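You operate a simulated robot arm through the tools that you are given. There is no shell and no other tool. Be economical: measure what you need, move in short steps, check, and stop when the job is done.

You are at the controls of a simulated robot arm. One attempt, no reset.

## Task
Set the length gauge to about 110 mm, clamp it and lay tube 57 in its cradle.
Fine: 2 mm either way; blue star knob at HELD; leave the gauge switched on.
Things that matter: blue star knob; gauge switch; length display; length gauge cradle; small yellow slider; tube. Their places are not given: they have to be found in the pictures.

Only the result counts: the job must be done as asked and must still hold three seconds after the hand-in. Knocking over, shifting, dropping, spilling or breaking anything else fails it.

## Robot
A 6-joint arm with a two-finger parallel gripper, fixed in place. Base frame: the origin is at the foot of the arm, x ahead of it, y to its left, z up; the work surface is at about z = 820. Lengths are in mm, angles in degrees, forces in N, time in s.
With the tool pointing down near the work surface it reaches from about 240 to 640 mm from the base axis. Its first joint turns from -66.0 to 66.0 degrees. Payload 2.7 kg.
The TCP is the grasp point between the finger pads, 23 mm short of the fingertips. In the tool frame z runs along the fingers and y along their closing line. The gripper opens to 94 mm. The fingers are 38 mm wide and 10 mm thick; the gripper's body (54 by 96 mm) begins 39 mm behind the TCP.
Orientation is that of the tool frame in the base frame, as a unit quaternion [x, y, z, w]. With the fingers straight down and closing along the base's y, the tool's x points along the base's -x, its y along +y and its z along -z.

## Interface
- The arm moves only by the tool servo_tool. Its argument "plan" is a list of rows, each a list of 7 numbers: the finger opening in mm, from 0 to 94, then the shift along the tool's x, y, z in units of 25 mm (1.0 is 25 mm), then the turn, a rotation vector about the tool's x, y, z in units of 6 degrees (1.0 is 6 degrees). In form: [[fingers, tx, ty, tz, rx, ry, rz], ...]. A call has 1 to 20 rows; each row shifts and turns the commanded pose from where the row before left it, along the tool's axes as they then stand. A call with a number of a shift or a turn outside -1 to 1 is refused whole. Each row takes 0.2 s and may step no farther than 50 mm and 8.6 degrees from the row before; otherwise, or with a gripper value out of range, the whole call is refused. Where a pose cannot be reached the arm comes as near as it can. A force on the tool above 70 N (or 10 N above the force at the start of the call, whichever is more), or a blocked arm, ends the call early, and 0.2 s more pass. Each finger travels about 45 mm/s and halts on what it meets, pressing with about 21 N; the grip force reading is that of the motor and also rises with nothing between the fingers. The clock runs only during rows and for 0.2 s after the last one: add rows that do not move to give the fingers time. The reply holds the time, the measured pose of the TCP, the force on the tool along the base axes, the opening and the grip force, in the units named above and with some noise, with the torque about the TCP (base axes, N m) and any sound that the robot's microphone picked up.
- Cameras (640 x 400 px; columns grow to the right, rows downward): "scene" is fixed at [74.9, -434.8, 1398.8]; the picture's right is [0.77, -0.64, 0.00], its down [-0.40, -0.48, -0.78] and it looks along [0.50, 0.60, -0.62] (base axes); focal length 326 px, centre (320, 200). "wrist" rides on the gripper at [86, 16, -75] in the tool frame; the picture's right is [-0.18, 0.98, 0.00], its down [-0.58, -0.11, -0.81] and it looks along [-0.79, -0.15, 0.59] (tool axes); focal length 243 px, centre (320, 200).
- camera(camera): a new picture of that camera. The clock stands still meanwhile.
- probe_pixels(camera, pixels): for up to 12 pixels [column, row] of the newest picture of that camera ("zoom" is the newest enlarged one), the place [x, y, z] in the base frame of the surface seen there, good to about 2 mm. The clock stands still meanwhile.
- enlarge(camera, box): a new picture of the part [left, top, right, bottom] of that camera's present view, enlarged. The clock stands still meanwhile.
- job_done(): hands the job in; it is judged then, once.

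Keep the steps short. Do not move on a guess: measure, check each grasp and each placing, and mend mistakes. In all there are 80 turns and 38 pictures (those below and enlarged ones count). Leave the gripper open and the arm clear of the work at the hand-in unless told otherwise, and finish with a single line.

The tools are called after ">>>" by a JSON object that holds its "name" and its "arguments". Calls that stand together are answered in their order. servo_tool: Moves the arm, as the interface text tells. Its arguments: {"type":"object","properties":{"plan":{"type":"array","items":{"type":"array","items":{"type":"number"}}}},"required":["plan"]} The other tools are called the same way: camera (camera) takes a picture; probe_pixels (camera, pixels) gives the place of the surface under pixels of a picture; enlarge (camera, box) takes an enlarged picture of a part of a camera's view; job_done () hands the job in.

At the start:

```text
t: 0.0
position: [471.0, 73.4, 1115.6]
orientation: [-0.001, 1.0, 0.0, 0.002]
wrist_force: [0.1, 0.7, 0.7]
ft_torque: [0.02, 0.03, 0.0]
grip_width: 94.1
grip_force: 0.0
```

scene: 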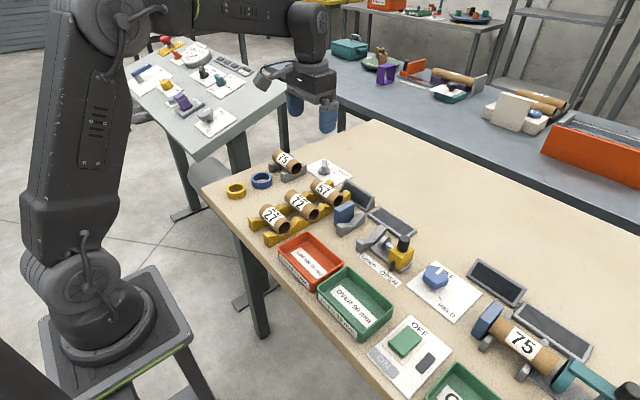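
wrist: 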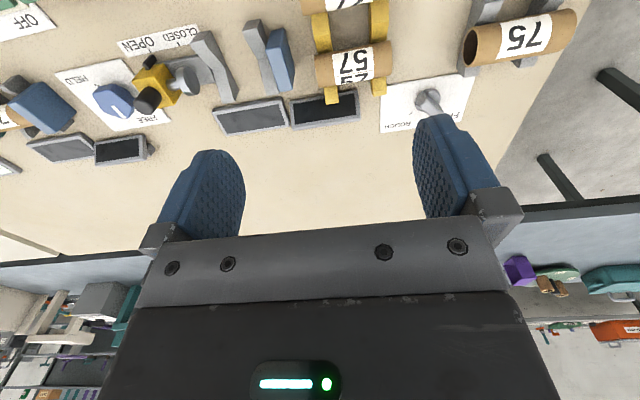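

I see the table with tubes, trays, knob, switch and displays. I'll enlarge two parts of the scene to identify them.

>>> {"name": "enlarge", "arguments": {"camera": "scene", "box": [340, 220, 640, 400]}}

>>> {"name": "enlarge", "arguments": {"camera": "scene", "box": [210, 140, 430, 280]}}

```text
2.13 times, centred on (490, 310) of scene
```

zoom: 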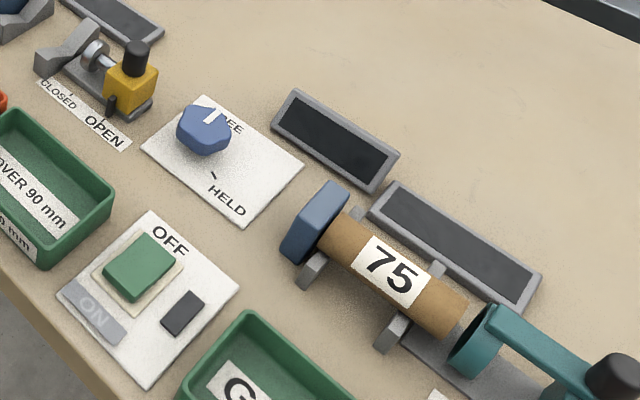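

```text
2.86 times, centred on (320, 210) of scene
```

zoom: 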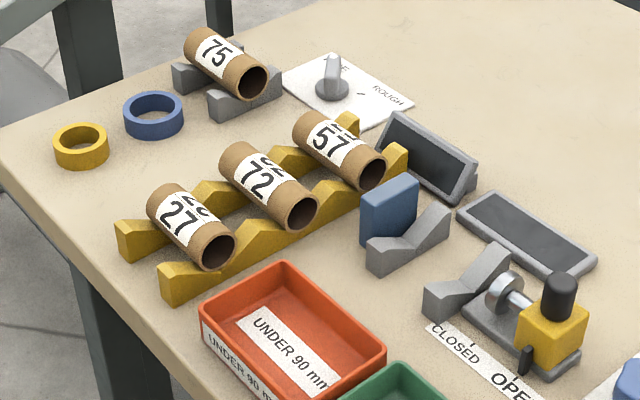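

The gauge is the row of blue stop, two grey V blocks and yellow slider. Next I measure its main points in the newest zoom.

>>> {"name": "probe_pixels", "arguments": {"camera": "zoom", "pixels": [[390, 190], [396, 225], [375, 240], [440, 225], [430, 290], [505, 255], [502, 290], [560, 280], [552, 315], [526, 360], [430, 150], [530, 235]]}}

>>> {"name": "probe_pixels", "arguments": {"camera": "scene", "pixels": [[435, 273], [430, 292], [455, 305], [404, 343], [425, 363], [385, 362], [418, 328], [490, 275], [310, 197], [325, 185], [340, 198], [462, 287]]}}

```text
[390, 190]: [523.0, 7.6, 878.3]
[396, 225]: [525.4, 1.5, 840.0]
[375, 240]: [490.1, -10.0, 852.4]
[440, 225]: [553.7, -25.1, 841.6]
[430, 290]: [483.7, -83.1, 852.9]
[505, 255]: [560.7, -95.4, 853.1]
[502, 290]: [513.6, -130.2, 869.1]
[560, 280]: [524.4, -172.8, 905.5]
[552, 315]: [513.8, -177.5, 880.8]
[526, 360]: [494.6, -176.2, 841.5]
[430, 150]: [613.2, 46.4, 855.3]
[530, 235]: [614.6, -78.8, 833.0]
```

```text
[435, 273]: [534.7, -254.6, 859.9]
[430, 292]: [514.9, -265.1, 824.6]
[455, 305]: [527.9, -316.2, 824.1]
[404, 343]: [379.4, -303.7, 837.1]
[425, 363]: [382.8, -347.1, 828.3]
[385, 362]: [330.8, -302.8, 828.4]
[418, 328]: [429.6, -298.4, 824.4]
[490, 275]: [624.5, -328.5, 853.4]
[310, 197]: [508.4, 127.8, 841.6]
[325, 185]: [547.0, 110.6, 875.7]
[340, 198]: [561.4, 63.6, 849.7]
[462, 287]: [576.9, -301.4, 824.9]
```

Now a closer look at the switch, knob and slider.

>>> {"name": "enlarge", "arguments": {"camera": "scene", "box": [360, 310, 460, 400]}}

>>> {"name": "enlarge", "arguments": {"camera": "scene", "box": [330, 190, 490, 320]}}

```text
4.44 times, centred on (410, 355) of scene
```

zoom: 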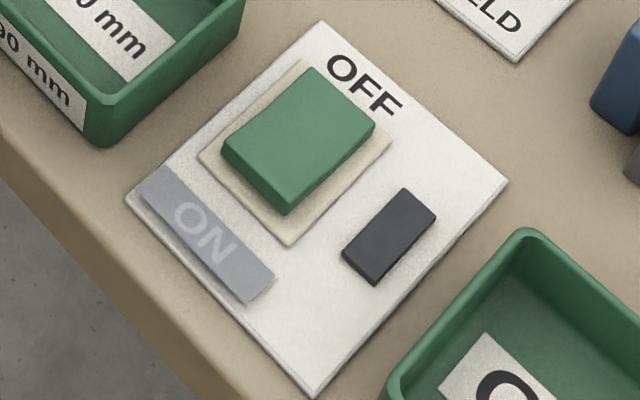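

```text
3.08 times, centred on (410, 255) of scene
```

zoom: 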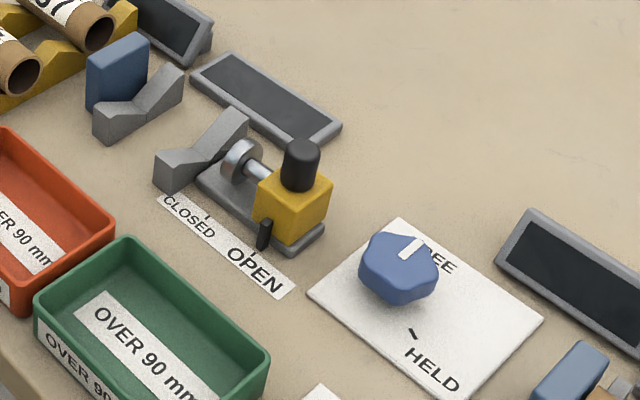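

The switch is a green rocker with a grey ON lamp. I probe its height at both edges, plus knob, slider and stop faces. I use the current zoom for the slider and knob and the scene picture for the switch.

>>> {"name": "probe_pixels", "arguments": {"camera": "zoom", "pixels": [[300, 148], [300, 178], [285, 180], [265, 195], [325, 195], [264, 238], [235, 165], [400, 248], [385, 275], [405, 245], [365, 270], [435, 270]]}}

>>> {"name": "probe_pixels", "arguments": {"camera": "scene", "pixels": [[412, 330], [421, 339], [391, 343], [401, 352], [408, 334], [396, 346], [404, 340], [345, 208], [347, 212], [427, 358], [342, 216], [380, 338]]}}

```text
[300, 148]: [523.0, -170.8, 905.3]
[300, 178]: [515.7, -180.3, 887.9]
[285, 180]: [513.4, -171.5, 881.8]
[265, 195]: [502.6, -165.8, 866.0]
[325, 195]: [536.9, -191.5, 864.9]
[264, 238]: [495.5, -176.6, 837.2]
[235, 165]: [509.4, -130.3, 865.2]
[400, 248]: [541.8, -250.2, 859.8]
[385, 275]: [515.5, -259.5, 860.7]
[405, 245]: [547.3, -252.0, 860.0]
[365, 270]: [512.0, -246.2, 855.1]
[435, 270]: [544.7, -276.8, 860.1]
```

```text
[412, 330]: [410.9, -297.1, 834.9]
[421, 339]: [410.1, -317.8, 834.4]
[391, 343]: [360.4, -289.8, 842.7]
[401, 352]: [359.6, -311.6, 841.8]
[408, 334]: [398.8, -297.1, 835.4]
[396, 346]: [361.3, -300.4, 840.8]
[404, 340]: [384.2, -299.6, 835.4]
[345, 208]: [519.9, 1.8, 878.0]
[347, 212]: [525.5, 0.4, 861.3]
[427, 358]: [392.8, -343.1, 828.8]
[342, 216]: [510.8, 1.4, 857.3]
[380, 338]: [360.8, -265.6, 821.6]
```

The rocker's ON edge at x≈360 is raised (842 against 835), so pressing there should switch it on. I close the fingers and move above (352, -302).

>>> {"name": "servo_tool", "arguments": {"plan": [[60, 0.317, -1, 0.573, 0, 0, 0], [30, 0.317, -1, 0.573, 0, 0, 0], [0, 0.317, -1, 0.573, 0, 0, 0], [0, 0.317, -1, 0.573, 0, 0, 0], [0, 0.317, -1, 0.573, 0, 0, 0], [0, 0.317, -1, 0.573, 0, 0, 0], [0, 0.317, -1, 0.573, 0, 0, 0], [0, 0.317, -1, 0.573, 0, 0, 0], [0, 0.317, -1, 0.573, 0, 0, 0], [0, 0.317, -1, 0.573, 0, 0, 0], [0, 0.317, -1, 0.573, 0, 0, 0], [0, 0.317, -1, 0.573, 0, 0, 0], [0, 0.317, -1, 0.573, 0, 0, 0], [0, 0.317, -1, 0.573, 0, 0, 0], [0, 0.317, -1, 0.573, 0, 0, 0], [0, 0, 0, 0, 0, 0, 0], [0, 0, 0, 0, 0, 0, 0]]}}

```text
t: 3.6
position: [353.6, -302.6, 899.7]
orientation: [-0.001, 1.0, 0.0, 0.002]
wrist_force: [-0.2, -0.8, 0.4]
ft_torque: [-0.01, 0.0, 0.03]
grip_width: 0.0
grip_force: 21.0
```

In place, tips at z≈877. I press down slowly to tip ≈ 834.

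>>> {"name": "servo_tool", "arguments": {"plan": [[0, 0, 0, 0.7, 0, 0, 0], [0, 0, 0, 0.6, 0, 0, 0], [0, 0, 0, 0.15, 0, 0, 0], [0, 0, 0, 0.1, 0, 0, 0], [0, 0, 0, 0.1, 0, 0, 0], [0, 0, 0, 0.08, 0, 0, 0], [0, 0, 0, 0, 0, 0, 0]]}}

```text
t: 5.2
position: [353.5, -300.5, 860.9]
orientation: [-0.001, 1.0, -0.001, 0.002]
wrist_force: [-18.2, 18.5, 50.9]
ft_torque: [0.45, -0.59, 0.2]
grip_width: 0.0
grip_force: 21.2
heard: click
```

A click was heard. I retreat upward and look at the lamp and displays.

>>> {"name": "servo_tool", "arguments": {"plan": [[0, 0, 0, -1, 0, 0, 0], [0, 0, 0, -1, 0, 0, 0], [0, 0, 0, -1, 0, 0, 0], [0, 0, 0, -1, 0, 0, 0], [0, 0, 0.5, -1, 0, 0, 0]]}}

>>> {"name": "camera", "arguments": {"camera": "scene"}}

```text
t: 6.4
position: [353.4, -288.1, 982.6]
orientation: [-0.002, 1.0, 0.0, 0.001]
wrist_force: [-0.2, -1.1, 0.3]
ft_torque: [-0.03, 0.01, -0.04]
grip_width: 0.0
grip_force: 21.2
```

```text
31 pictures are left
```

scene: 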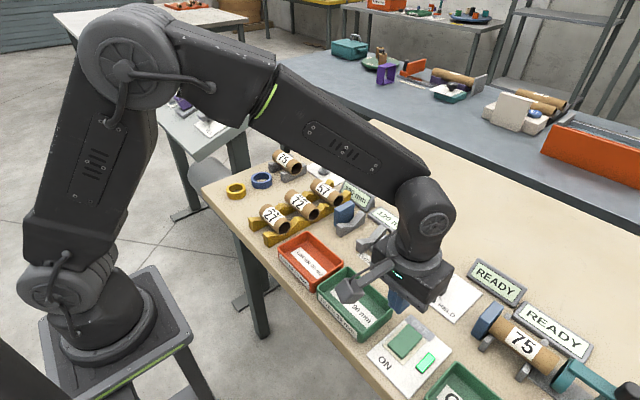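

The lamp shows ON and the displays are lit. I move above the slider's black grip at about (524, -174), fingers opening.

>>> {"name": "servo_tool", "arguments": {"plan": [[50, -0.977, 0.651, 0, 0, 0, 0], [50, -0.977, 0.651, 0, 0, 0, 0], [50, -0.977, 0.651, 0, 0, 0, 0], [50, -0.977, 0.651, 0, 0, 0, 0], [50, -0.977, 0.651, 0, 0, 0, 0], [50, -0.977, 0.651, 0, 0, 0, 0], [50, -0.977, 0.651, 0, 0, 0, 0], [50, 0, 0, 0, 0, 0, 0]]}}

>>> {"name": "camera", "arguments": {"camera": "wrist"}}

>>> {"name": "enlarge", "arguments": {"camera": "scene", "box": [320, 160, 460, 280]}}

```text
t: 8.2
position: [523.6, -174.0, 980.1]
orientation: [0.0, 1.0, 0.0, 0.0]
wrist_force: [0.4, 0.7, -0.4]
ft_torque: [0.0, 0.03, -0.01]
grip_width: 50.2
grip_force: 0.1
```

```text
30 pictures are left
```

wrist: 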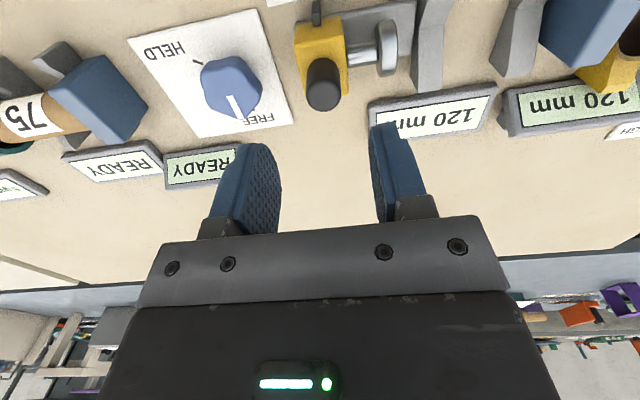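

```text
3.33 times, centred on (390, 220) of scene
```

zoom: 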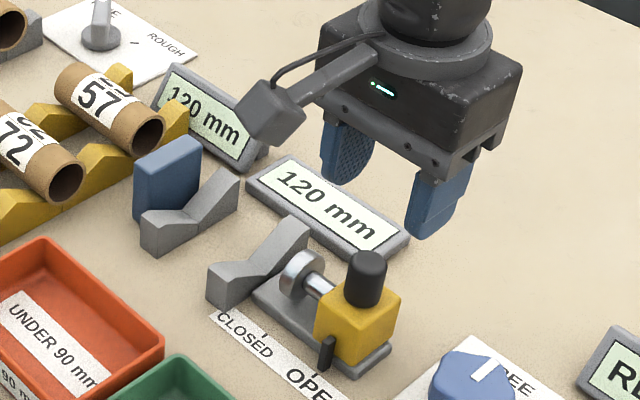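

The displays read 120 mm. The slider must go about 10 mm toward the stop (+y). I measure the black grip once more and look at the grey FINE/ROUGH selector.

>>> {"name": "probe_pixels", "arguments": {"camera": "wrist", "pixels": [[323, 70], [309, 88], [340, 88], [323, 100], [322, 65], [300, 30], [338, 35], [385, 45], [230, 105], [228, 80]]}}

>>> {"name": "enlarge", "arguments": {"camera": "scene", "box": [290, 145, 380, 215]}}

```text
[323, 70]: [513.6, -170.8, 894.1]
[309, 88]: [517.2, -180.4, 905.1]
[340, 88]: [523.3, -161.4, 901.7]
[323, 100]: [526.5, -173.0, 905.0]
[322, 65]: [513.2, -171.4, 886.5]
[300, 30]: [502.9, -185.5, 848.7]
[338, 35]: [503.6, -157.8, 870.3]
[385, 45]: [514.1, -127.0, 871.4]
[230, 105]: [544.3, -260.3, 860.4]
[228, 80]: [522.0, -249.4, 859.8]
```

```text
5.71 times, centred on (335, 180) of scene
```

zoom: 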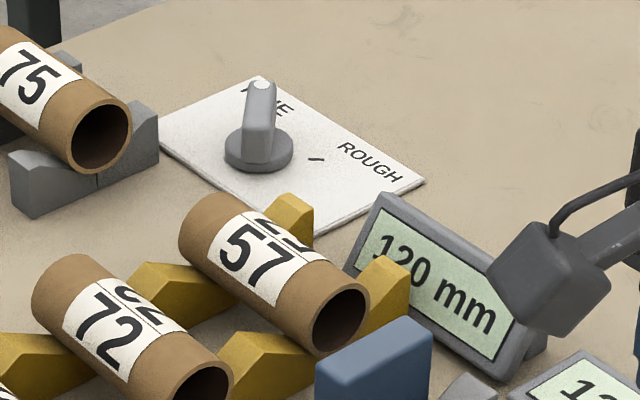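

Selector is on FINE. Grip centre ≈ (523, -171), top 905, block top ≈ 870. I descend to z≈898 with open fingers and close gently.

>>> {"name": "servo_tool", "arguments": {"plan": [[50, 0, 0.12, 1, 0, 0, 0], [50, 0, 0, 1, 0, 0, 0], [50, 0, 0, 0.8, 0, 0, 0], [50, 0, 0, 0.48, 0, 0, 0], [40, 0, 0, 0, 0, 0, 0], [30, 0, 0, 0, 0, 0, 0], [20, 0, 0, 0, 0, 0, 0], [12, 0, 0, 0, 0, 0, 0], [12, 0, 0, 0, 0, 0, 0]]}}

>>> {"name": "camera", "arguments": {"camera": "wrist"}}

```text
t: 10.2
position: [524.6, -170.8, 901.4]
orientation: [-0.001, 1.0, 0.0, 0.001]
wrist_force: [0.0, 0.3, -2.0]
ft_torque: [-0.58, -0.24, 0.0]
grip_width: 23.9
grip_force: 44.5
```

```text
27 pictures are left
```

wrist: 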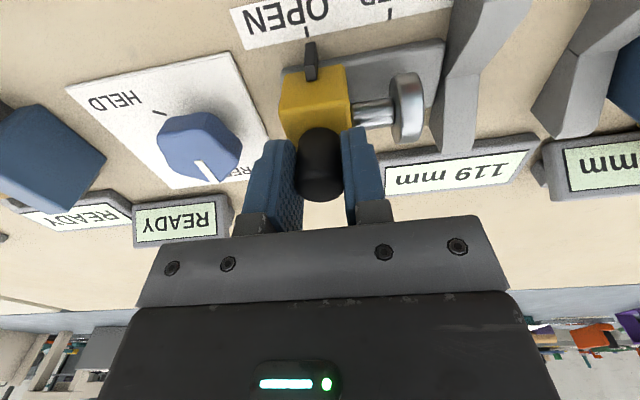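

The grip is held (24 mm) and the display reads 119 mm. I push 9 mm in +y in small steps.

>>> {"name": "servo_tool", "arguments": {"plan": [[12, 0, 0.12, 0, 0, 0, 0], [12, 0, 0.12, 0, 0, 0, 0], [12, 0, 0.12, 0, 0, 0, 0], [12, 0, 0, 0, 0, 0, 0], [12, 0, 0, 0, 0, 0, 0]]}}

>>> {"name": "camera", "arguments": {"camera": "wrist"}}

```text
t: 11.4
position: [524.0, -163.8, 900.7]
orientation: [0.0, 1.0, 0.0, 0.001]
wrist_force: [-10.4, -0.2, 11.6]
ft_torque: [-0.56, -0.07, -0.06]
grip_width: 23.4
grip_force: 44.8
```

```text
26 pictures are left
```

wrist: 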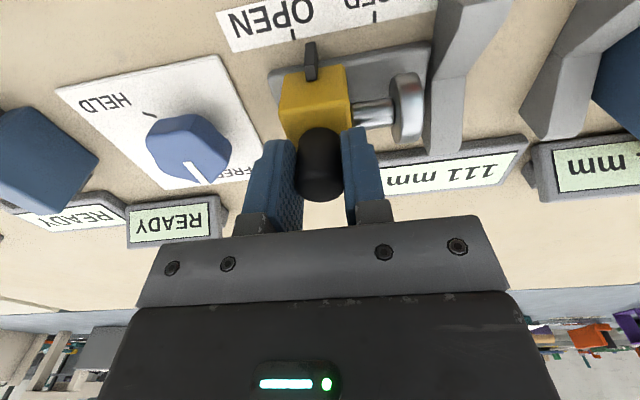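

It reads 111 mm. One more millimetre, then I release and lift to see if it holds.

>>> {"name": "servo_tool", "arguments": {"plan": [[12, 0, 0.05, 0, 0, 0, 0], [12, 0, 0, 0, 0, 0, 0], [12, 0, 0, 0, 0, 0, 0], [32, 0, 0, 0, 0, 0, 0], [40, 0, 0, 0, 0, 0, 0], [40, 0, 0, 0, 0, 0, 0], [40, 0, 0, -1, 0, 0, 0], [40, 0, 0, -1, 0, 0, 0], [40, 0, 0, -1, 0, 0, 0], [40, 0, 0, -1, 0, 0, 0]]}}

>>> {"name": "camera", "arguments": {"camera": "wrist"}}

```text
t: 13.6
position: [525.1, -163.0, 1001.3]
orientation: [0.0, 1.0, 0.0, 0.001]
wrist_force: [-0.2, 0.3, -0.2]
ft_torque: [-0.01, 0.02, 0.0]
grip_width: 39.9
grip_force: 0.1
```

```text
25 pictures are left
```

wrist: 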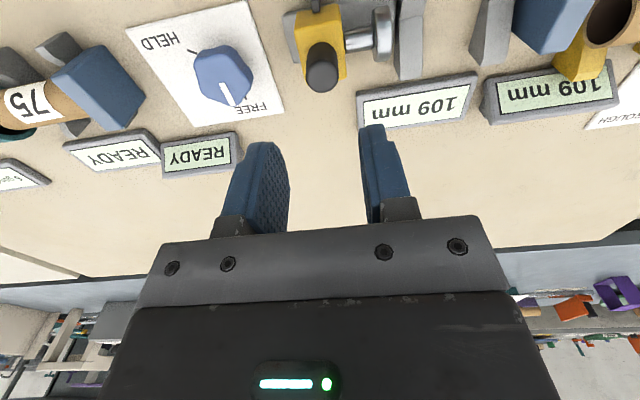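

109 mm and holding. Now the blue knob: I measure its outline, pointer and the HELD mark.

>>> {"name": "probe_pixels", "arguments": {"camera": "wrist", "pixels": [[220, 72], [197, 75], [250, 75], [232, 103], [218, 47], [223, 87], [194, 52], [186, 47], [172, 47], [260, 106], [205, 95], [245, 60]]}}

>>> {"name": "enlarge", "arguments": {"camera": "wrist", "box": [120, 0, 300, 130]}}

```text
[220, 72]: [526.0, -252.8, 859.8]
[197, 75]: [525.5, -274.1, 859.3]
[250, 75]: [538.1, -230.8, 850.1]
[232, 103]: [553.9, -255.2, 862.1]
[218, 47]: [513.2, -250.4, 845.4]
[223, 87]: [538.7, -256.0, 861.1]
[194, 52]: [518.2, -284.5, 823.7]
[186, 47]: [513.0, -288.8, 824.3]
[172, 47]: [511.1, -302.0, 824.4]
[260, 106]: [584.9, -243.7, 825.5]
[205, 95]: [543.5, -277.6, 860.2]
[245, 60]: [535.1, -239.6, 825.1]
```

```text
3.08 times, centred on (210, 65) of wrist
```

zoom: 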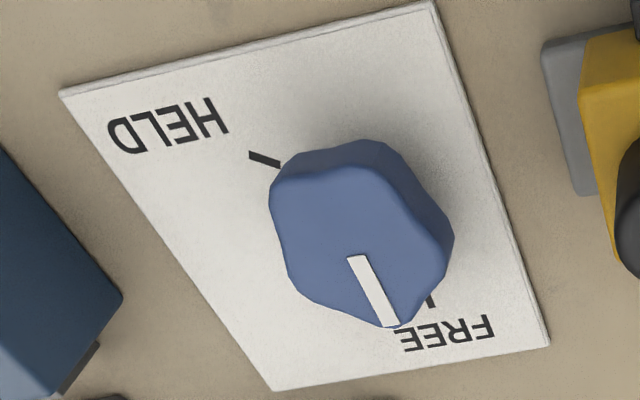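

I refine the knob's centre, the pointer line and the two ticks from this zoom.

>>> {"name": "probe_pixels", "arguments": {"camera": "zoom", "pixels": [[275, 200], [293, 275], [345, 312], [395, 325], [440, 265], [420, 230], [375, 172], [300, 175], [358, 260], [388, 322], [431, 303], [255, 155]]}}

```text
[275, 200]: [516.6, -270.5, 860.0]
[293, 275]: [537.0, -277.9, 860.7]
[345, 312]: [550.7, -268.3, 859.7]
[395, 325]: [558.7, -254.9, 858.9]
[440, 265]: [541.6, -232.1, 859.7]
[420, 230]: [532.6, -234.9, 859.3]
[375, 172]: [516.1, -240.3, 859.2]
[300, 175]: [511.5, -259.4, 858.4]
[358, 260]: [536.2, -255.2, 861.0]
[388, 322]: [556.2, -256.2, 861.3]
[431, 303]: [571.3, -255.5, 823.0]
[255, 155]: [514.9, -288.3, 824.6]
```

Knob centre ≈ (535, -255.5), five lobes (0°, 72°, ...), pointer at 0°; HELD tick lies at about -120°. I move above it and yaw +54° so the pads close across a lobe and a valley.

>>> {"name": "servo_tool", "arguments": {"plan": [[62, -0.4, -0.9, 0, 0, 0, 0], [62, 0, -0.9, 0, 0, 0, 0], [62, 0, -0.9, 0, 0, 0, 0], [62, 0, -1, 0, 0, 0, 0], [62, 0, 0, 0, 0, 0, -1], [62, 0, 0, 0, 0, 0, -1], [62, 0, 0, 0, 0, 0, -1], [62, 0, 0, 0, 0, 0, -1], [62, 0, 0, 0, 0, 0, -1], [62, 0, 0, 0, 0, 0, -1], [62, 0, 0, 0, 0, 0, -1], [62, 0, 0, 0, 0, 0, -1], [62, 0, 0, 0, 0, 0, -1], [62, 0, 0, 1, 0, 0, 0], [62, 0, 0, 1, 0, 0, 0], [62, 0, 0, 0, 0, 0, 0]]}}

>>> {"name": "camera", "arguments": {"camera": "wrist"}}

```text
t: 17.0
position: [533.2, -253.9, 952.2]
orientation: [-0.455, 0.89, 0.0, 0.0]
wrist_force: [0.3, -0.4, 0.5]
ft_torque: [-0.02, -0.02, 0.0]
grip_width: 62.0
grip_force: 0.0
```

```text
23 pictures are left
```

wrist: 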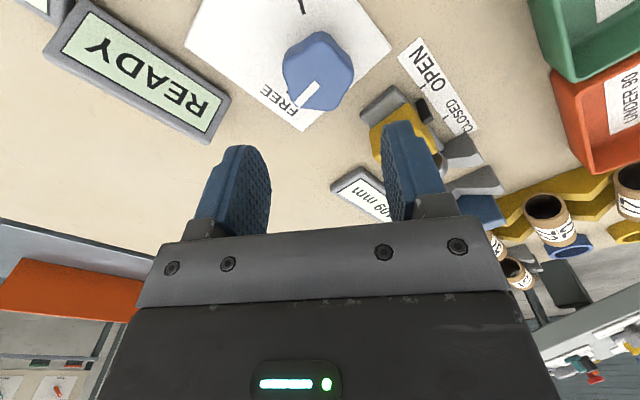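

Yaw is right and the knob is between the fingers' lines. I descend to z≈858 and close.

>>> {"name": "servo_tool", "arguments": {"plan": [[62, 0.01, -0.1, 1, 0, 0, 0], [62, 0, 0, 1, 0, 0, 0], [62, 0, 0, 1, 0, 0, 0], [62, 0, 0, 0.7, 0, 0, 0], [62, 0, 0, 0.1, 0, 0, 0], [50, 0, 0, 0, 0, 0, 0], [40, 0, 0, 0, 0, 0, 0], [30, 0, 0, 0, 0, 0, 0], [30, 0, 0, 0, 0, 0, 0]]}}

```text
t: 19.0
position: [534.6, -255.0, 855.3]
orientation: [-0.453, 0.891, 0.002, -0.001]
wrist_force: [-17.2, 10.9, 3.9]
ft_torque: [0.2, 0.06, -0.02]
grip_width: 44.6
grip_force: 44.5
```

Gripped at 44.6 mm as expected. I turn 60° toward HELD and check.

>>> {"name": "servo_tool", "arguments": {"plan": [[30, 0, 0, 0, 0, 0, 1], [30, 0, 0, 0, 0, 0, 1], [30, 0, 0, 0, 0, 0, 1], [30, 0, 0, 0, 0, 0, 1], [30, 0, 0, 0, 0, 0, 1], [30, 0, 0, 0, 0, 0, 1], [30, 0, 0, 0, 0, 0, 1], [30, 0, 0, 0, 0, 0, 1], [30, 0, 0, 0, 0, 0, 1], [30, 0, 0, 0, 0, 0, 1], [30, 0, 0, 0, 0, 0, 0]]}}

>>> {"name": "camera", "arguments": {"camera": "wrist"}}

```text
t: 21.4
position: [534.1, -255.6, 855.8]
orientation: [0.052, 0.999, 0.0, -0.001]
wrist_force: [-16.4, 8.7, -11.8]
ft_torque: [0.05, -0.38, -0.05]
grip_width: 44.4
grip_force: 45.1
```

```text
22 pictures are left
```

wrist: 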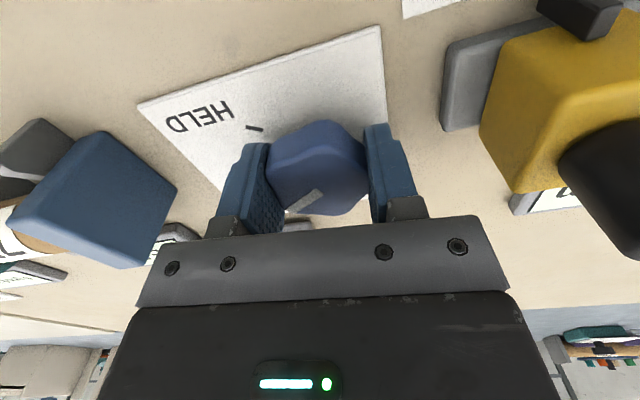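

The pointer has followed. I turn the remaining 60°.

>>> {"name": "servo_tool", "arguments": {"plan": [[30, 0, 0, 0, 0, 0, 1], [30, 0, 0, 0, 0, 0, 1], [30, 0, 0, 0, 0, 0, 1], [30, 0, 0, 0, 0, 0, 1], [30, 0, 0, 0, 0, 0, 1], [30, 0, 0, 0, 0, 0, 1], [30, 0, 0, 0, 0, 0, 1], [30, 0, 0, 0, 0, 0, 1], [30, 0, 0, 0, 0, 0, 1], [30, 0, 0, 0, 0, 0, 1], [30, 0, 0, 0, 0, 0, 0]]}}

>>> {"name": "camera", "arguments": {"camera": "wrist"}}

```text
t: 23.8
position: [534.8, -255.8, 854.4]
orientation: [0.545, 0.839, 0.0, -0.002]
wrist_force: [-14.4, 1.5, -8.4]
ft_torque: [1.1, 0.52, 0.13]
grip_width: 44.5
grip_force: 44.9
```

```text
21 pictures are left
```

wrist: 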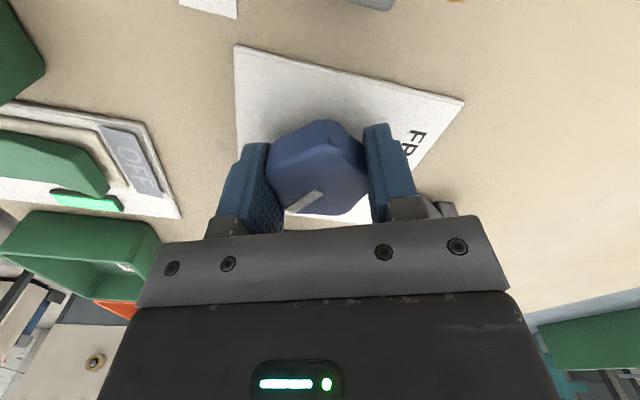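

Turned 120°. I release, lift, turn the wrist back and check pointer and display.

>>> {"name": "servo_tool", "arguments": {"plan": [[55, 0, 0, 0, 0, 0, 0], [64, 0, 0, 0, 0, 0, 0], [64, 0, 0, 0, 0, 0, 0], [64, 0, 0, -1, 0, 0, 0], [64, 0, 0, -1, 0, 0, 0], [64, 0, 0, -1, 0, 0, 0], [64, 0, 0, -1, 0, 0, -1], [64, 0, 0, -1, 0, 0, -1], [64, 0, 0, -1, 0, 0, -1], [64, 0, 0, 0, 0, 0, -1], [64, 0, 0, 0, 0, 0, -1], [64, 0, 0, 0, 0, 0, -1], [64, 0, 0, 0, 0, 0, -1], [64, 0, 0, 0, 0, 0, -1], [64, 0, 0, 0, 0, 0, -1], [64, 0, 0, 0, 0, 0, -1], [64, 0, 0, 0, 0, 0, -1], [64, 0, 0, 0, 0, 0, 0]]}}

>>> {"name": "camera", "arguments": {"camera": "wrist"}}

>>> {"name": "enlarge", "arguments": {"camera": "scene", "box": [300, 150, 500, 320]}}

```text
t: 27.6
position: [536.5, -255.0, 1004.7]
orientation: [-0.002, 1.0, 0.0, 0.001]
wrist_force: [0.8, -0.1, -0.7]
ft_torque: [0.0, 0.0, 0.0]
grip_width: 64.0
grip_force: 0.1
```

```text
20 pictures are left
```

wrist: 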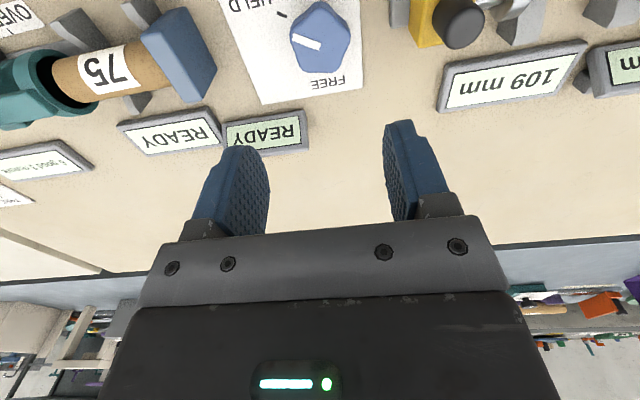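

```text
2.35 times, centred on (400, 235) of scene
```

zoom: 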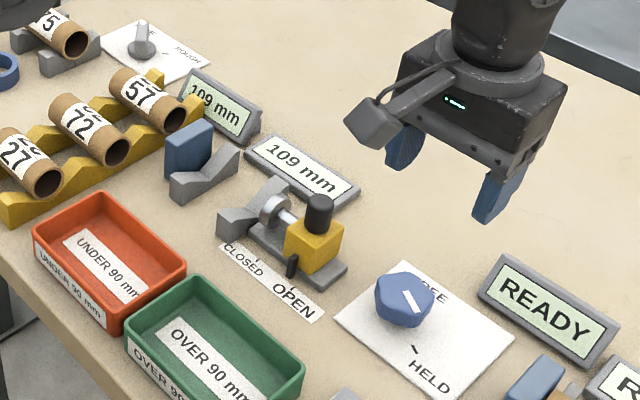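

Display still 109. I measure the pointer's present direction.

>>> {"name": "enlarge", "arguments": {"camera": "wrist", "box": [220, 0, 370, 94]}}

```text
4.26 times, centred on (295, 47) of wrist
```

zoom: 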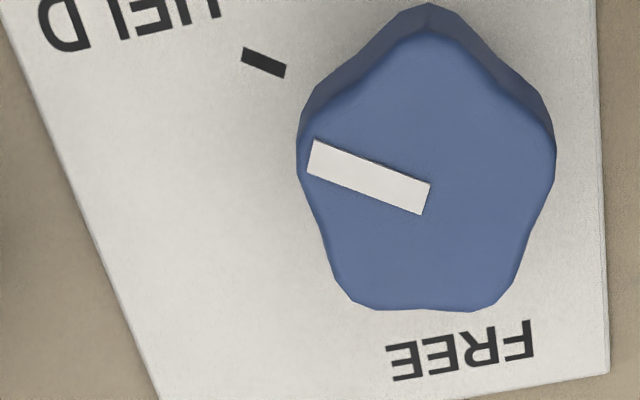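

>>> {"name": "probe_pixels", "arguments": {"camera": "zoom", "pixels": [[315, 158], [425, 200], [245, 55], [283, 71], [330, 163], [410, 193]]}}

```text
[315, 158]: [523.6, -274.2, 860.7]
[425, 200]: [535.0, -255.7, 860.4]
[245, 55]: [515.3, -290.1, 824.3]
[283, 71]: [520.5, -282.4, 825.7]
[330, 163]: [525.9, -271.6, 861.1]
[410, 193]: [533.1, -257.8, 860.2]
```

Pointer at -121°, tick at -120°: HELD. Now I move toward tube 57 and look at it.

>>> {"name": "servo_tool", "arguments": {"plan": [[64, 0.05, 1, 0, 0, 0, 0], [64, 0.05, 1, 0, 0, 0, 0], [64, 0.05, 1, 0, 0, 0, 0], [64, 0.05, 1, 0, 0, 0, 0], [64, 0.05, 1, 0, 0, 0, 0], [64, 0.05, 1, 0, 0, 0, 0], [64, 0.05, 1, 0, 0, 0, 0], [64, 0.05, 1, 0, 0, 0, 0], [64, 0.05, 1, 0, 0, 0, 0], [64, 0.05, 1, 0, 0, 0, 0], [64, 0.05, 1, 0, 0, 0, 0], [64, 0.05, 1, 0, 0, 0, 0], [64, 0, 0, 0, 0, 0, 0]]}}

>>> {"name": "camera", "arguments": {"camera": "wrist"}}

>>> {"name": "enlarge", "arguments": {"camera": "scene", "box": [250, 150, 410, 270]}}

```text
t: 30.4
position: [521.5, 43.9, 1005.5]
orientation: [0.001, 1.0, 0.0, 0.001]
wrist_force: [0.2, -1.1, 0.3]
ft_torque: [0.0, 0.03, 0.03]
grip_width: 63.7
grip_force: 0.2
```

```text
17 pictures are left
```

wrist: 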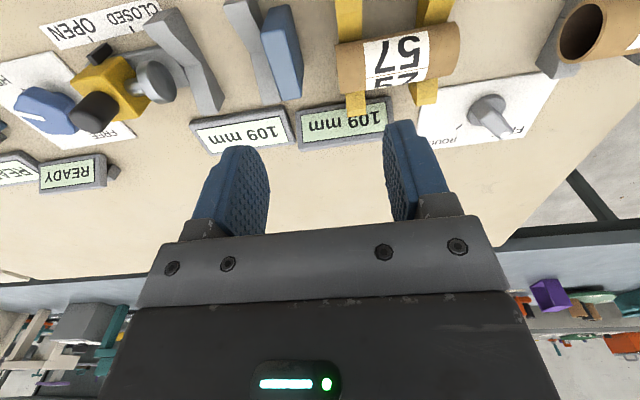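

```text
3.33 times, centred on (330, 210) of scene
```

zoom: 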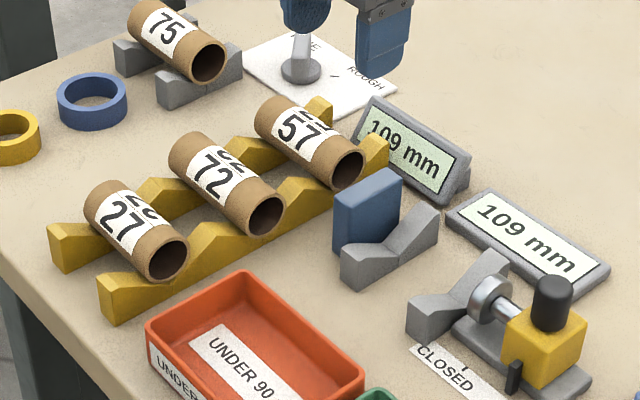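

I measure tube 57 and the cradle V blocks.

>>> {"name": "probe_pixels", "arguments": {"camera": "wrist", "pixels": [[340, 60], [457, 40], [397, 50], [398, 75], [350, 75], [450, 60], [395, 35], [348, 100], [424, 95], [300, 95], [272, 30], [290, 60]]}}

>>> {"name": "probe_pixels", "arguments": {"camera": "zoom", "pixels": [[268, 105], [310, 120], [345, 145], [362, 170], [335, 178], [258, 120], [355, 250], [388, 252], [425, 215], [437, 225], [450, 315], [500, 260]]}}

```text
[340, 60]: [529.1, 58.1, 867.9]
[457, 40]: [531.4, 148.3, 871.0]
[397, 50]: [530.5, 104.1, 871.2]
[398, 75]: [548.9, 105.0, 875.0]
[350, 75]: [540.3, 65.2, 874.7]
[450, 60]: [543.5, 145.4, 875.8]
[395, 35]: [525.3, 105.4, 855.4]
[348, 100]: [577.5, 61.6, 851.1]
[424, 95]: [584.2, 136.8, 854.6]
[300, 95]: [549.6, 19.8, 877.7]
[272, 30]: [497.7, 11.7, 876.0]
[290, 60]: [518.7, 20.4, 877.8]
```

```text
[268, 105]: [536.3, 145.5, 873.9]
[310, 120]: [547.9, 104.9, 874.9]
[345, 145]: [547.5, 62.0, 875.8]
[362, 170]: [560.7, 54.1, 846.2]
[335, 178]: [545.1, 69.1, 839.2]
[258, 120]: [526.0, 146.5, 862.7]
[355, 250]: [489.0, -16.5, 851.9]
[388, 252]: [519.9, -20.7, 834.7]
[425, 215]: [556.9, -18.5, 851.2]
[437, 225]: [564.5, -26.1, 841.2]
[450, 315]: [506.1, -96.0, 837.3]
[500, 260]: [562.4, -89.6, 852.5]
```

Tube 57: axis along y, centre ≈ (545, 103), top 876, about 92 mm long. The bars of the rack leave room for the fingers at mid-tube. I go above it and yaw -90° so that the fingers close along x.

>>> {"name": "servo_tool", "arguments": {"plan": [[56, -0.94, 0.8, 0, 0, 0, 0], [56, 0, 0.8, 0, 0, 0, 0], [56, 0, 0.76, 0, 0, 0, 0], [56, 0, 0, 0, 0, 0, 1], [56, 0, 0, 0, 0, 0, 1], [56, 0, 0, 0, 0, 0, 1], [56, 0, 0, 0, 0, 0, 1], [56, 0, 0, 0, 0, 0, 1], [56, 0, 0, 0, 0, 0, 1], [56, 0, 0, 0, 0, 0, 1], [56, 0, 0, 0, 0, 0, 1], [56, 0, 0, 0, 0, 0, 1], [56, 0, 0, 0, 0, 0, 1], [56, 0, 0, 0, 0, 0, 1], [56, 0, 0, 0, 0, 0, 1], [56, 0, 0, 0, 0, 0, 1], [56, 0, 0, 0, 0, 0, 1], [56, 0, 0, 0, 0, 0, 1], [56, 0, 0, 0, 0, 0, 0]]}}

>>> {"name": "enlarge", "arguments": {"camera": "scene", "box": [250, 110, 410, 230]}}

```text
t: 34.4
position: [545.9, 102.3, 1005.9]
orientation: [0.707, 0.707, 0.001, 0.001]
wrist_force: [0.1, -0.8, 0.2]
ft_torque: [0.03, -0.01, -0.01]
grip_width: 56.0
grip_force: 0.1
```

```text
3.33 times, centred on (330, 170) of scene
```

zoom: 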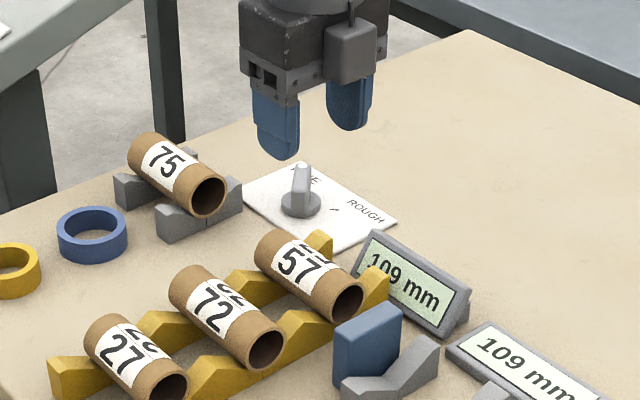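

Before descending I check what is beside the tube: the selector, tube 72, and the rack.

>>> {"name": "probe_pixels", "arguments": {"camera": "zoom", "pixels": [[301, 170], [285, 205], [318, 205], [205, 280], [225, 300], [253, 315], [320, 238], [355, 270], [375, 235], [258, 250], [300, 240], [345, 280]]}}

```text
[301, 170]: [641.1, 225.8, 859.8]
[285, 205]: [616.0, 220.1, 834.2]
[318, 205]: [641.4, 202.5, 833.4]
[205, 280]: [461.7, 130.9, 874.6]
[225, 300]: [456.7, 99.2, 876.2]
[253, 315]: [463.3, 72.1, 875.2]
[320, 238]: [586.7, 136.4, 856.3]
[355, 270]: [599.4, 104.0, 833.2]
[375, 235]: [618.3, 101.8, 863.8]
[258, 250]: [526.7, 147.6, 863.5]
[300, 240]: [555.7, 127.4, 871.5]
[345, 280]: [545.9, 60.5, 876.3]
```

Clear on both sides (tube 72 edge ≈ 482, display ≥ 599). I descend to z≈859 and close.

>>> {"name": "servo_tool", "arguments": {"plan": [[56, 0, 0, 1, 0, 0, 0], [56, 0, 0, 1, 0, 0, 0], [56, 0, 0, 1, 0, 0, 0], [56, 0, 0, 1, 0, 0, 0], [56, 0, 0, 1, 0, 0, 0], [56, 0, 0, 0.6, 0, 0, 0], [56, 0, 0, 0.28, 0, 0, 0], [48, 0, 0, 0, 0, 0, 0], [40, 0, 0, 0, 0, 0, 0], [32, 0, 0, 0, 0, 0, 0], [32, 0, 0, 0, 0, 0, 0]]}}

```text
t: 36.8
position: [544.3, 104.0, 857.9]
orientation: [0.706, 0.708, 0.0, 0.001]
wrist_force: [0.1, 0.2, 0.1]
ft_torque: [0.02, -0.02, -0.02]
grip_width: 38.8
grip_force: 21.4
```

Gripped, 38.8 mm wide. I lift 75 mm straight up and check.

>>> {"name": "servo_tool", "arguments": {"plan": [[32, 0, 0, -0.4, 0, 0, 0], [32, 0, 0, -0.8, 0, 0, 0], [32, 0, 0, -0.8, 0, 0, 0], [32, 0, 0, -1, 0, 0, 0], [32, 0, 0, 0, 0, 0, 0]]}}

>>> {"name": "camera", "arguments": {"camera": "scene"}}

>>> {"name": "probe_pixels", "arguments": {"camera": "scene", "pixels": [[347, 213], [352, 210], [363, 216], [378, 232], [383, 231], [393, 231], [360, 223], [384, 247], [395, 222], [425, 223], [338, 213], [343, 197]]}}

```text
t: 38.0
position: [545.5, 103.4, 932.9]
orientation: [0.706, 0.708, 0.001, 0.001]
wrist_force: [-0.3, -0.1, -0.9]
ft_torque: [0.02, -0.01, -0.03]
grip_width: 38.6
grip_force: 20.6
```

```text
14 pictures are left
```

scene: 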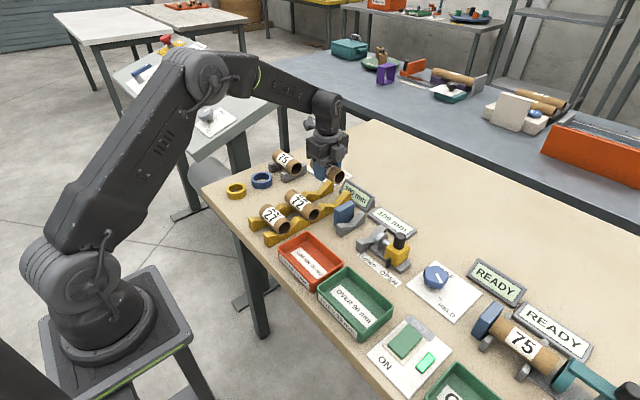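

```text
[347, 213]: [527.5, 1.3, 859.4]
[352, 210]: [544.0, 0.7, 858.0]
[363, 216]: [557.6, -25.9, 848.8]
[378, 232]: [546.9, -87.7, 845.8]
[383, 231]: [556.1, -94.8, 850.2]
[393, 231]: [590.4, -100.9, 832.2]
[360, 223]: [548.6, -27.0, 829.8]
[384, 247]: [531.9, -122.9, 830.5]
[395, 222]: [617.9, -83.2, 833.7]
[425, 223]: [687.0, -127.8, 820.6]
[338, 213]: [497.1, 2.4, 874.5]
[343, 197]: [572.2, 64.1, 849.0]
```

The tube is lifted cleanly. I zoom on the empty cradle to fix the V centre line and the stop-anvil gap.

>>> {"name": "enlarge", "arguments": {"camera": "scene", "box": [325, 190, 425, 280]}}

```text
4.44 times, centred on (375, 235) of scene
```

zoom: 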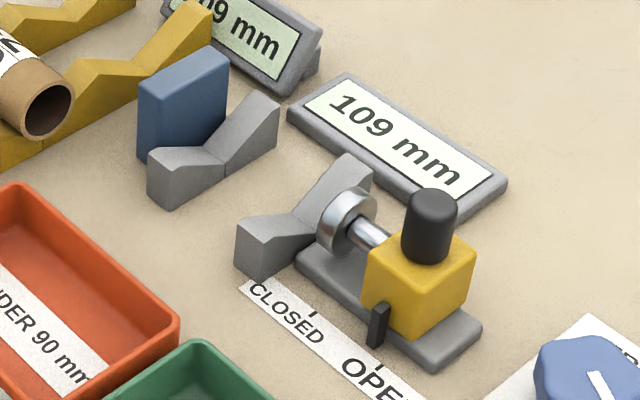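

>>> {"name": "probe_pixels", "arguments": {"camera": "zoom", "pixels": [[152, 155], [160, 170], [225, 155], [215, 150], [205, 158], [277, 100], [262, 98], [350, 158], [305, 215], [242, 232], [325, 235], [330, 200]]}}

>>> {"name": "probe_pixels", "arguments": {"camera": "zoom", "pixels": [[143, 85], [226, 62], [180, 130], [355, 190], [370, 200], [345, 240], [300, 225], [190, 175], [225, 170], [248, 150], [222, 130], [320, 260]]}}

```text
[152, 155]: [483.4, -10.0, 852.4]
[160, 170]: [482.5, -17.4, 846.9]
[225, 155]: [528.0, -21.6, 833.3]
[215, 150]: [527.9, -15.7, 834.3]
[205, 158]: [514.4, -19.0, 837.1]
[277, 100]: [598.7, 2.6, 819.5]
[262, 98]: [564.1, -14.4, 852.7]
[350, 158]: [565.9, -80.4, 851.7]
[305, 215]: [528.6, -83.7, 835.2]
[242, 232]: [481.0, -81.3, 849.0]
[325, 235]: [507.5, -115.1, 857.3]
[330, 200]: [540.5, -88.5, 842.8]
```

```text
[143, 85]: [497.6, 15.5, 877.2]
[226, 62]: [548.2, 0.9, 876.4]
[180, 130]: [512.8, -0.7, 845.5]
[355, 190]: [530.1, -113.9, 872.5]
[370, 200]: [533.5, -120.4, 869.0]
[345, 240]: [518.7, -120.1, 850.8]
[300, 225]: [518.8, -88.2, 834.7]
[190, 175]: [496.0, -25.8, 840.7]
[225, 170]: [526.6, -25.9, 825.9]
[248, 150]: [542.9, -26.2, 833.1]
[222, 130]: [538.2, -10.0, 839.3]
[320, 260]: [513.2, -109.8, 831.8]
```

V centre x ≈ 524.5, gap from y≈0 to ≈-108, so tube centre at y≈-53. I carry it there at the same height.

>>> {"name": "servo_tool", "arguments": {"plan": [[32, -0.888, -0.12, 0, 0, 0, 0], [32, -0.888, -0.12, 0, 0, 0, 0], [32, -0.888, -0.12, 0, 0, 0, 0], [32, -0.888, -0.12, 0, 0, 0, 0], [32, -0.888, -0.12, 0, 0, 0, 0], [32, -0.888, -0.12, 0, 0, 0, 0], [32, -0.888, -0.12, 0, 0, 0, 0], [32, 0, 0, 0, 0, 0, 0], [32, 0, 0, 0, 0, 0, 0]]}}

>>> {"name": "enlarge", "arguments": {"camera": "scene", "box": [310, 140, 450, 280]}}

```text
t: 40.0
position: [524.2, -52.4, 934.1]
orientation: [0.707, 0.708, 0.001, 0.0]
wrist_force: [-0.9, -0.3, -0.9]
ft_torque: [0.0, 0.0, -0.01]
grip_width: 38.8
grip_force: 21.6
```

```text
2.86 times, centred on (380, 210) of scene
```

zoom: 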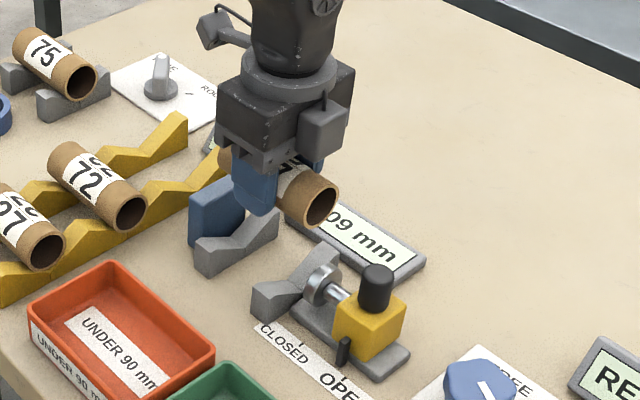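

I check the tube's near end and near-side position against stop and anvil before lowering.

>>> {"name": "probe_pixels", "arguments": {"camera": "zoom", "pixels": [[318, 178], [300, 205], [338, 195], [322, 222], [225, 150], [222, 165]]}}

```text
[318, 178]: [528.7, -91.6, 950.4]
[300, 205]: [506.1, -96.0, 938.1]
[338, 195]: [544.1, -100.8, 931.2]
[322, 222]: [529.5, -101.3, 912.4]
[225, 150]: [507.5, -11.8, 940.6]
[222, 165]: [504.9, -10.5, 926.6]
```

Tube spans about -100 to -7, well inside the gap. I lower to just above the cradle and then in small steps.

>>> {"name": "servo_tool", "arguments": {"plan": [[32, 0, 0, 0.9, 0, 0, 0], [32, 0, 0, 0.9, 0, 0, 0], [32, 0, 0, 0.8, 0, 0, 0], [32, 0, 0, 0.2, 0, 0, 0], [32, 0, 0, 0.1, 0, 0, 0], [32, 0, 0, 0, 0, 0, 0]]}}

```text
t: 41.4
position: [524.7, -51.6, 861.3]
orientation: [0.707, 0.708, 0.001, 0.0]
wrist_force: [0.6, -0.8, 0.0]
ft_torque: [0.01, 0.04, -0.05]
grip_width: 38.7
grip_force: 20.6
```

No contact yet at 861.3. I go on in 1.5 mm steps.

>>> {"name": "servo_tool", "arguments": {"plan": [[32, 0, 0, 0.06, 0, 0, 0], [32, 0, 0, 0.06, 0, 0, 0], [32, 0, 0, 0, 0, 0, 0]]}}

```text
t: 42.2
position: [525.0, -53.4, 858.9]
orientation: [0.707, 0.708, 0.001, 0.0]
wrist_force: [0.0, 0.3, 1.0]
ft_torque: [0.02, 0.01, 0.03]
grip_width: 38.5
grip_force: 20.3
```

>>> {"name": "servo_tool", "arguments": {"plan": [[32, 0, 0, 0.05, 0, 0, 0], [32, 0, 0, 0.05, 0, 0, 0], [32, 0, 0, 0, 0, 0, 0]]}}

```text
t: 43.0
position: [525.3, -52.3, 856.9]
orientation: [0.707, 0.708, 0.001, 0.002]
wrist_force: [-1.2, -2.1, 19.2]
ft_torque: [-0.02, 0.0, 0.0]
grip_width: 38.7
grip_force: 21.7
```

Contact at 856.9 (19 N up), as computed for a seated tube. I release and look before withdrawing.

>>> {"name": "servo_tool", "arguments": {"plan": [[41, 0, 0, 0, 0, 0, 0], [46, 0, 0, 0, 0, 0, 0], [52, 0, 0, 0, 0, 0, 0], [54, 0, 0, 0, 0, 0, 0], [54, 0, 0, -0.3, 0, 0, 0], [54, 0, 0, -0.7, 0, 0, 0], [54, 0, 0, -1, 0, 0, 0], [54, 0, 0, -1, 0, 0, 0], [54, 0, 0, -1, 0, 0, 0], [54, 0, 0, -1, 0, 0, 0], [54, 0, 0, -1, 0, 0, 0], [54, 0, 0, -1, 0, 0, 0], [54, 1, 0, -1, 0, 0, 0], [54, 1, 0, 0, 0, 0, 0], [54, 1, 0, 0, 0, 0, 0], [54, 1, 0, 0, 0, 0, 0]]}}

>>> {"name": "enlarge", "arguments": {"camera": "scene", "box": [310, 170, 470, 320]}}

>>> {"name": "camera", "arguments": {"camera": "scene"}}

```text
t: 46.4
position: [524.0, 49.8, 1056.1]
orientation: [0.707, 0.707, 0.0, 0.001]
wrist_force: [0.5, 0.2, 0.1]
ft_torque: [-0.02, 0.0, 0.06]
grip_width: 54.0
grip_force: 0.0
```

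```text
2.67 times, centred on (390, 245) of scene
```

zoom: 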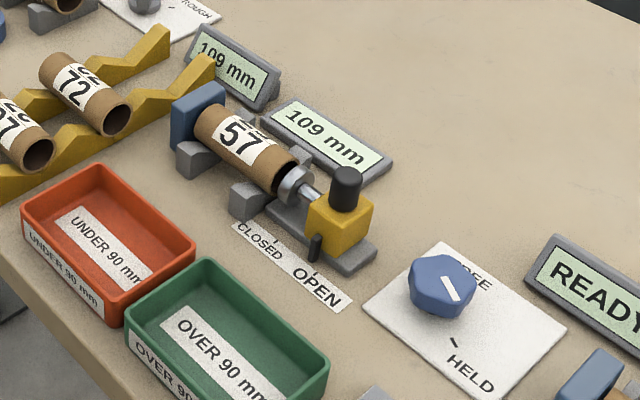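

```text
10 pictures are left
```

scene: 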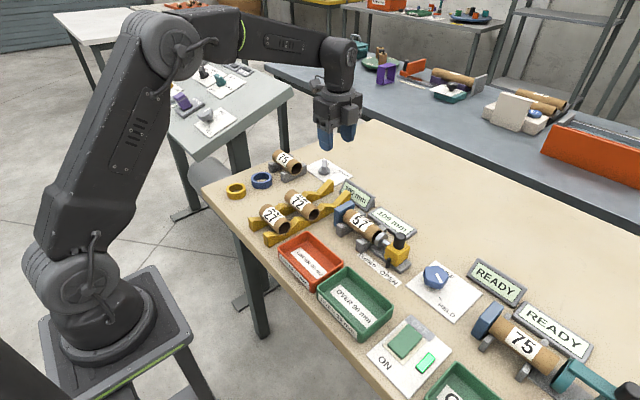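

Tube 57 lies in the cradle, displays read 109 mm, knob at HELD, lamp ON. One probe to confirm it is level.

>>> {"name": "probe_pixels", "arguments": {"camera": "zoom", "pixels": [[218, 110], [240, 125], [290, 158], [205, 115], [272, 180], [292, 185]]}}

```text
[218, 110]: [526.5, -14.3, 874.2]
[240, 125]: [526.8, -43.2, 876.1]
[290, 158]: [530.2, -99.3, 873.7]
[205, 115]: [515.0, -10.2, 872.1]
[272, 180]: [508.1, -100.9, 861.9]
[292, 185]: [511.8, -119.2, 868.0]
```

The tube is level (top ≈ 874 at both ends). I hand in.

>>> {"name": "job_done", "arguments": {}}

```text
The job is handed in.
```

The gauge is switched on and set to 109 mm on its display, the blue star knob is at HELD, and tube 57 lies level in the cradle.
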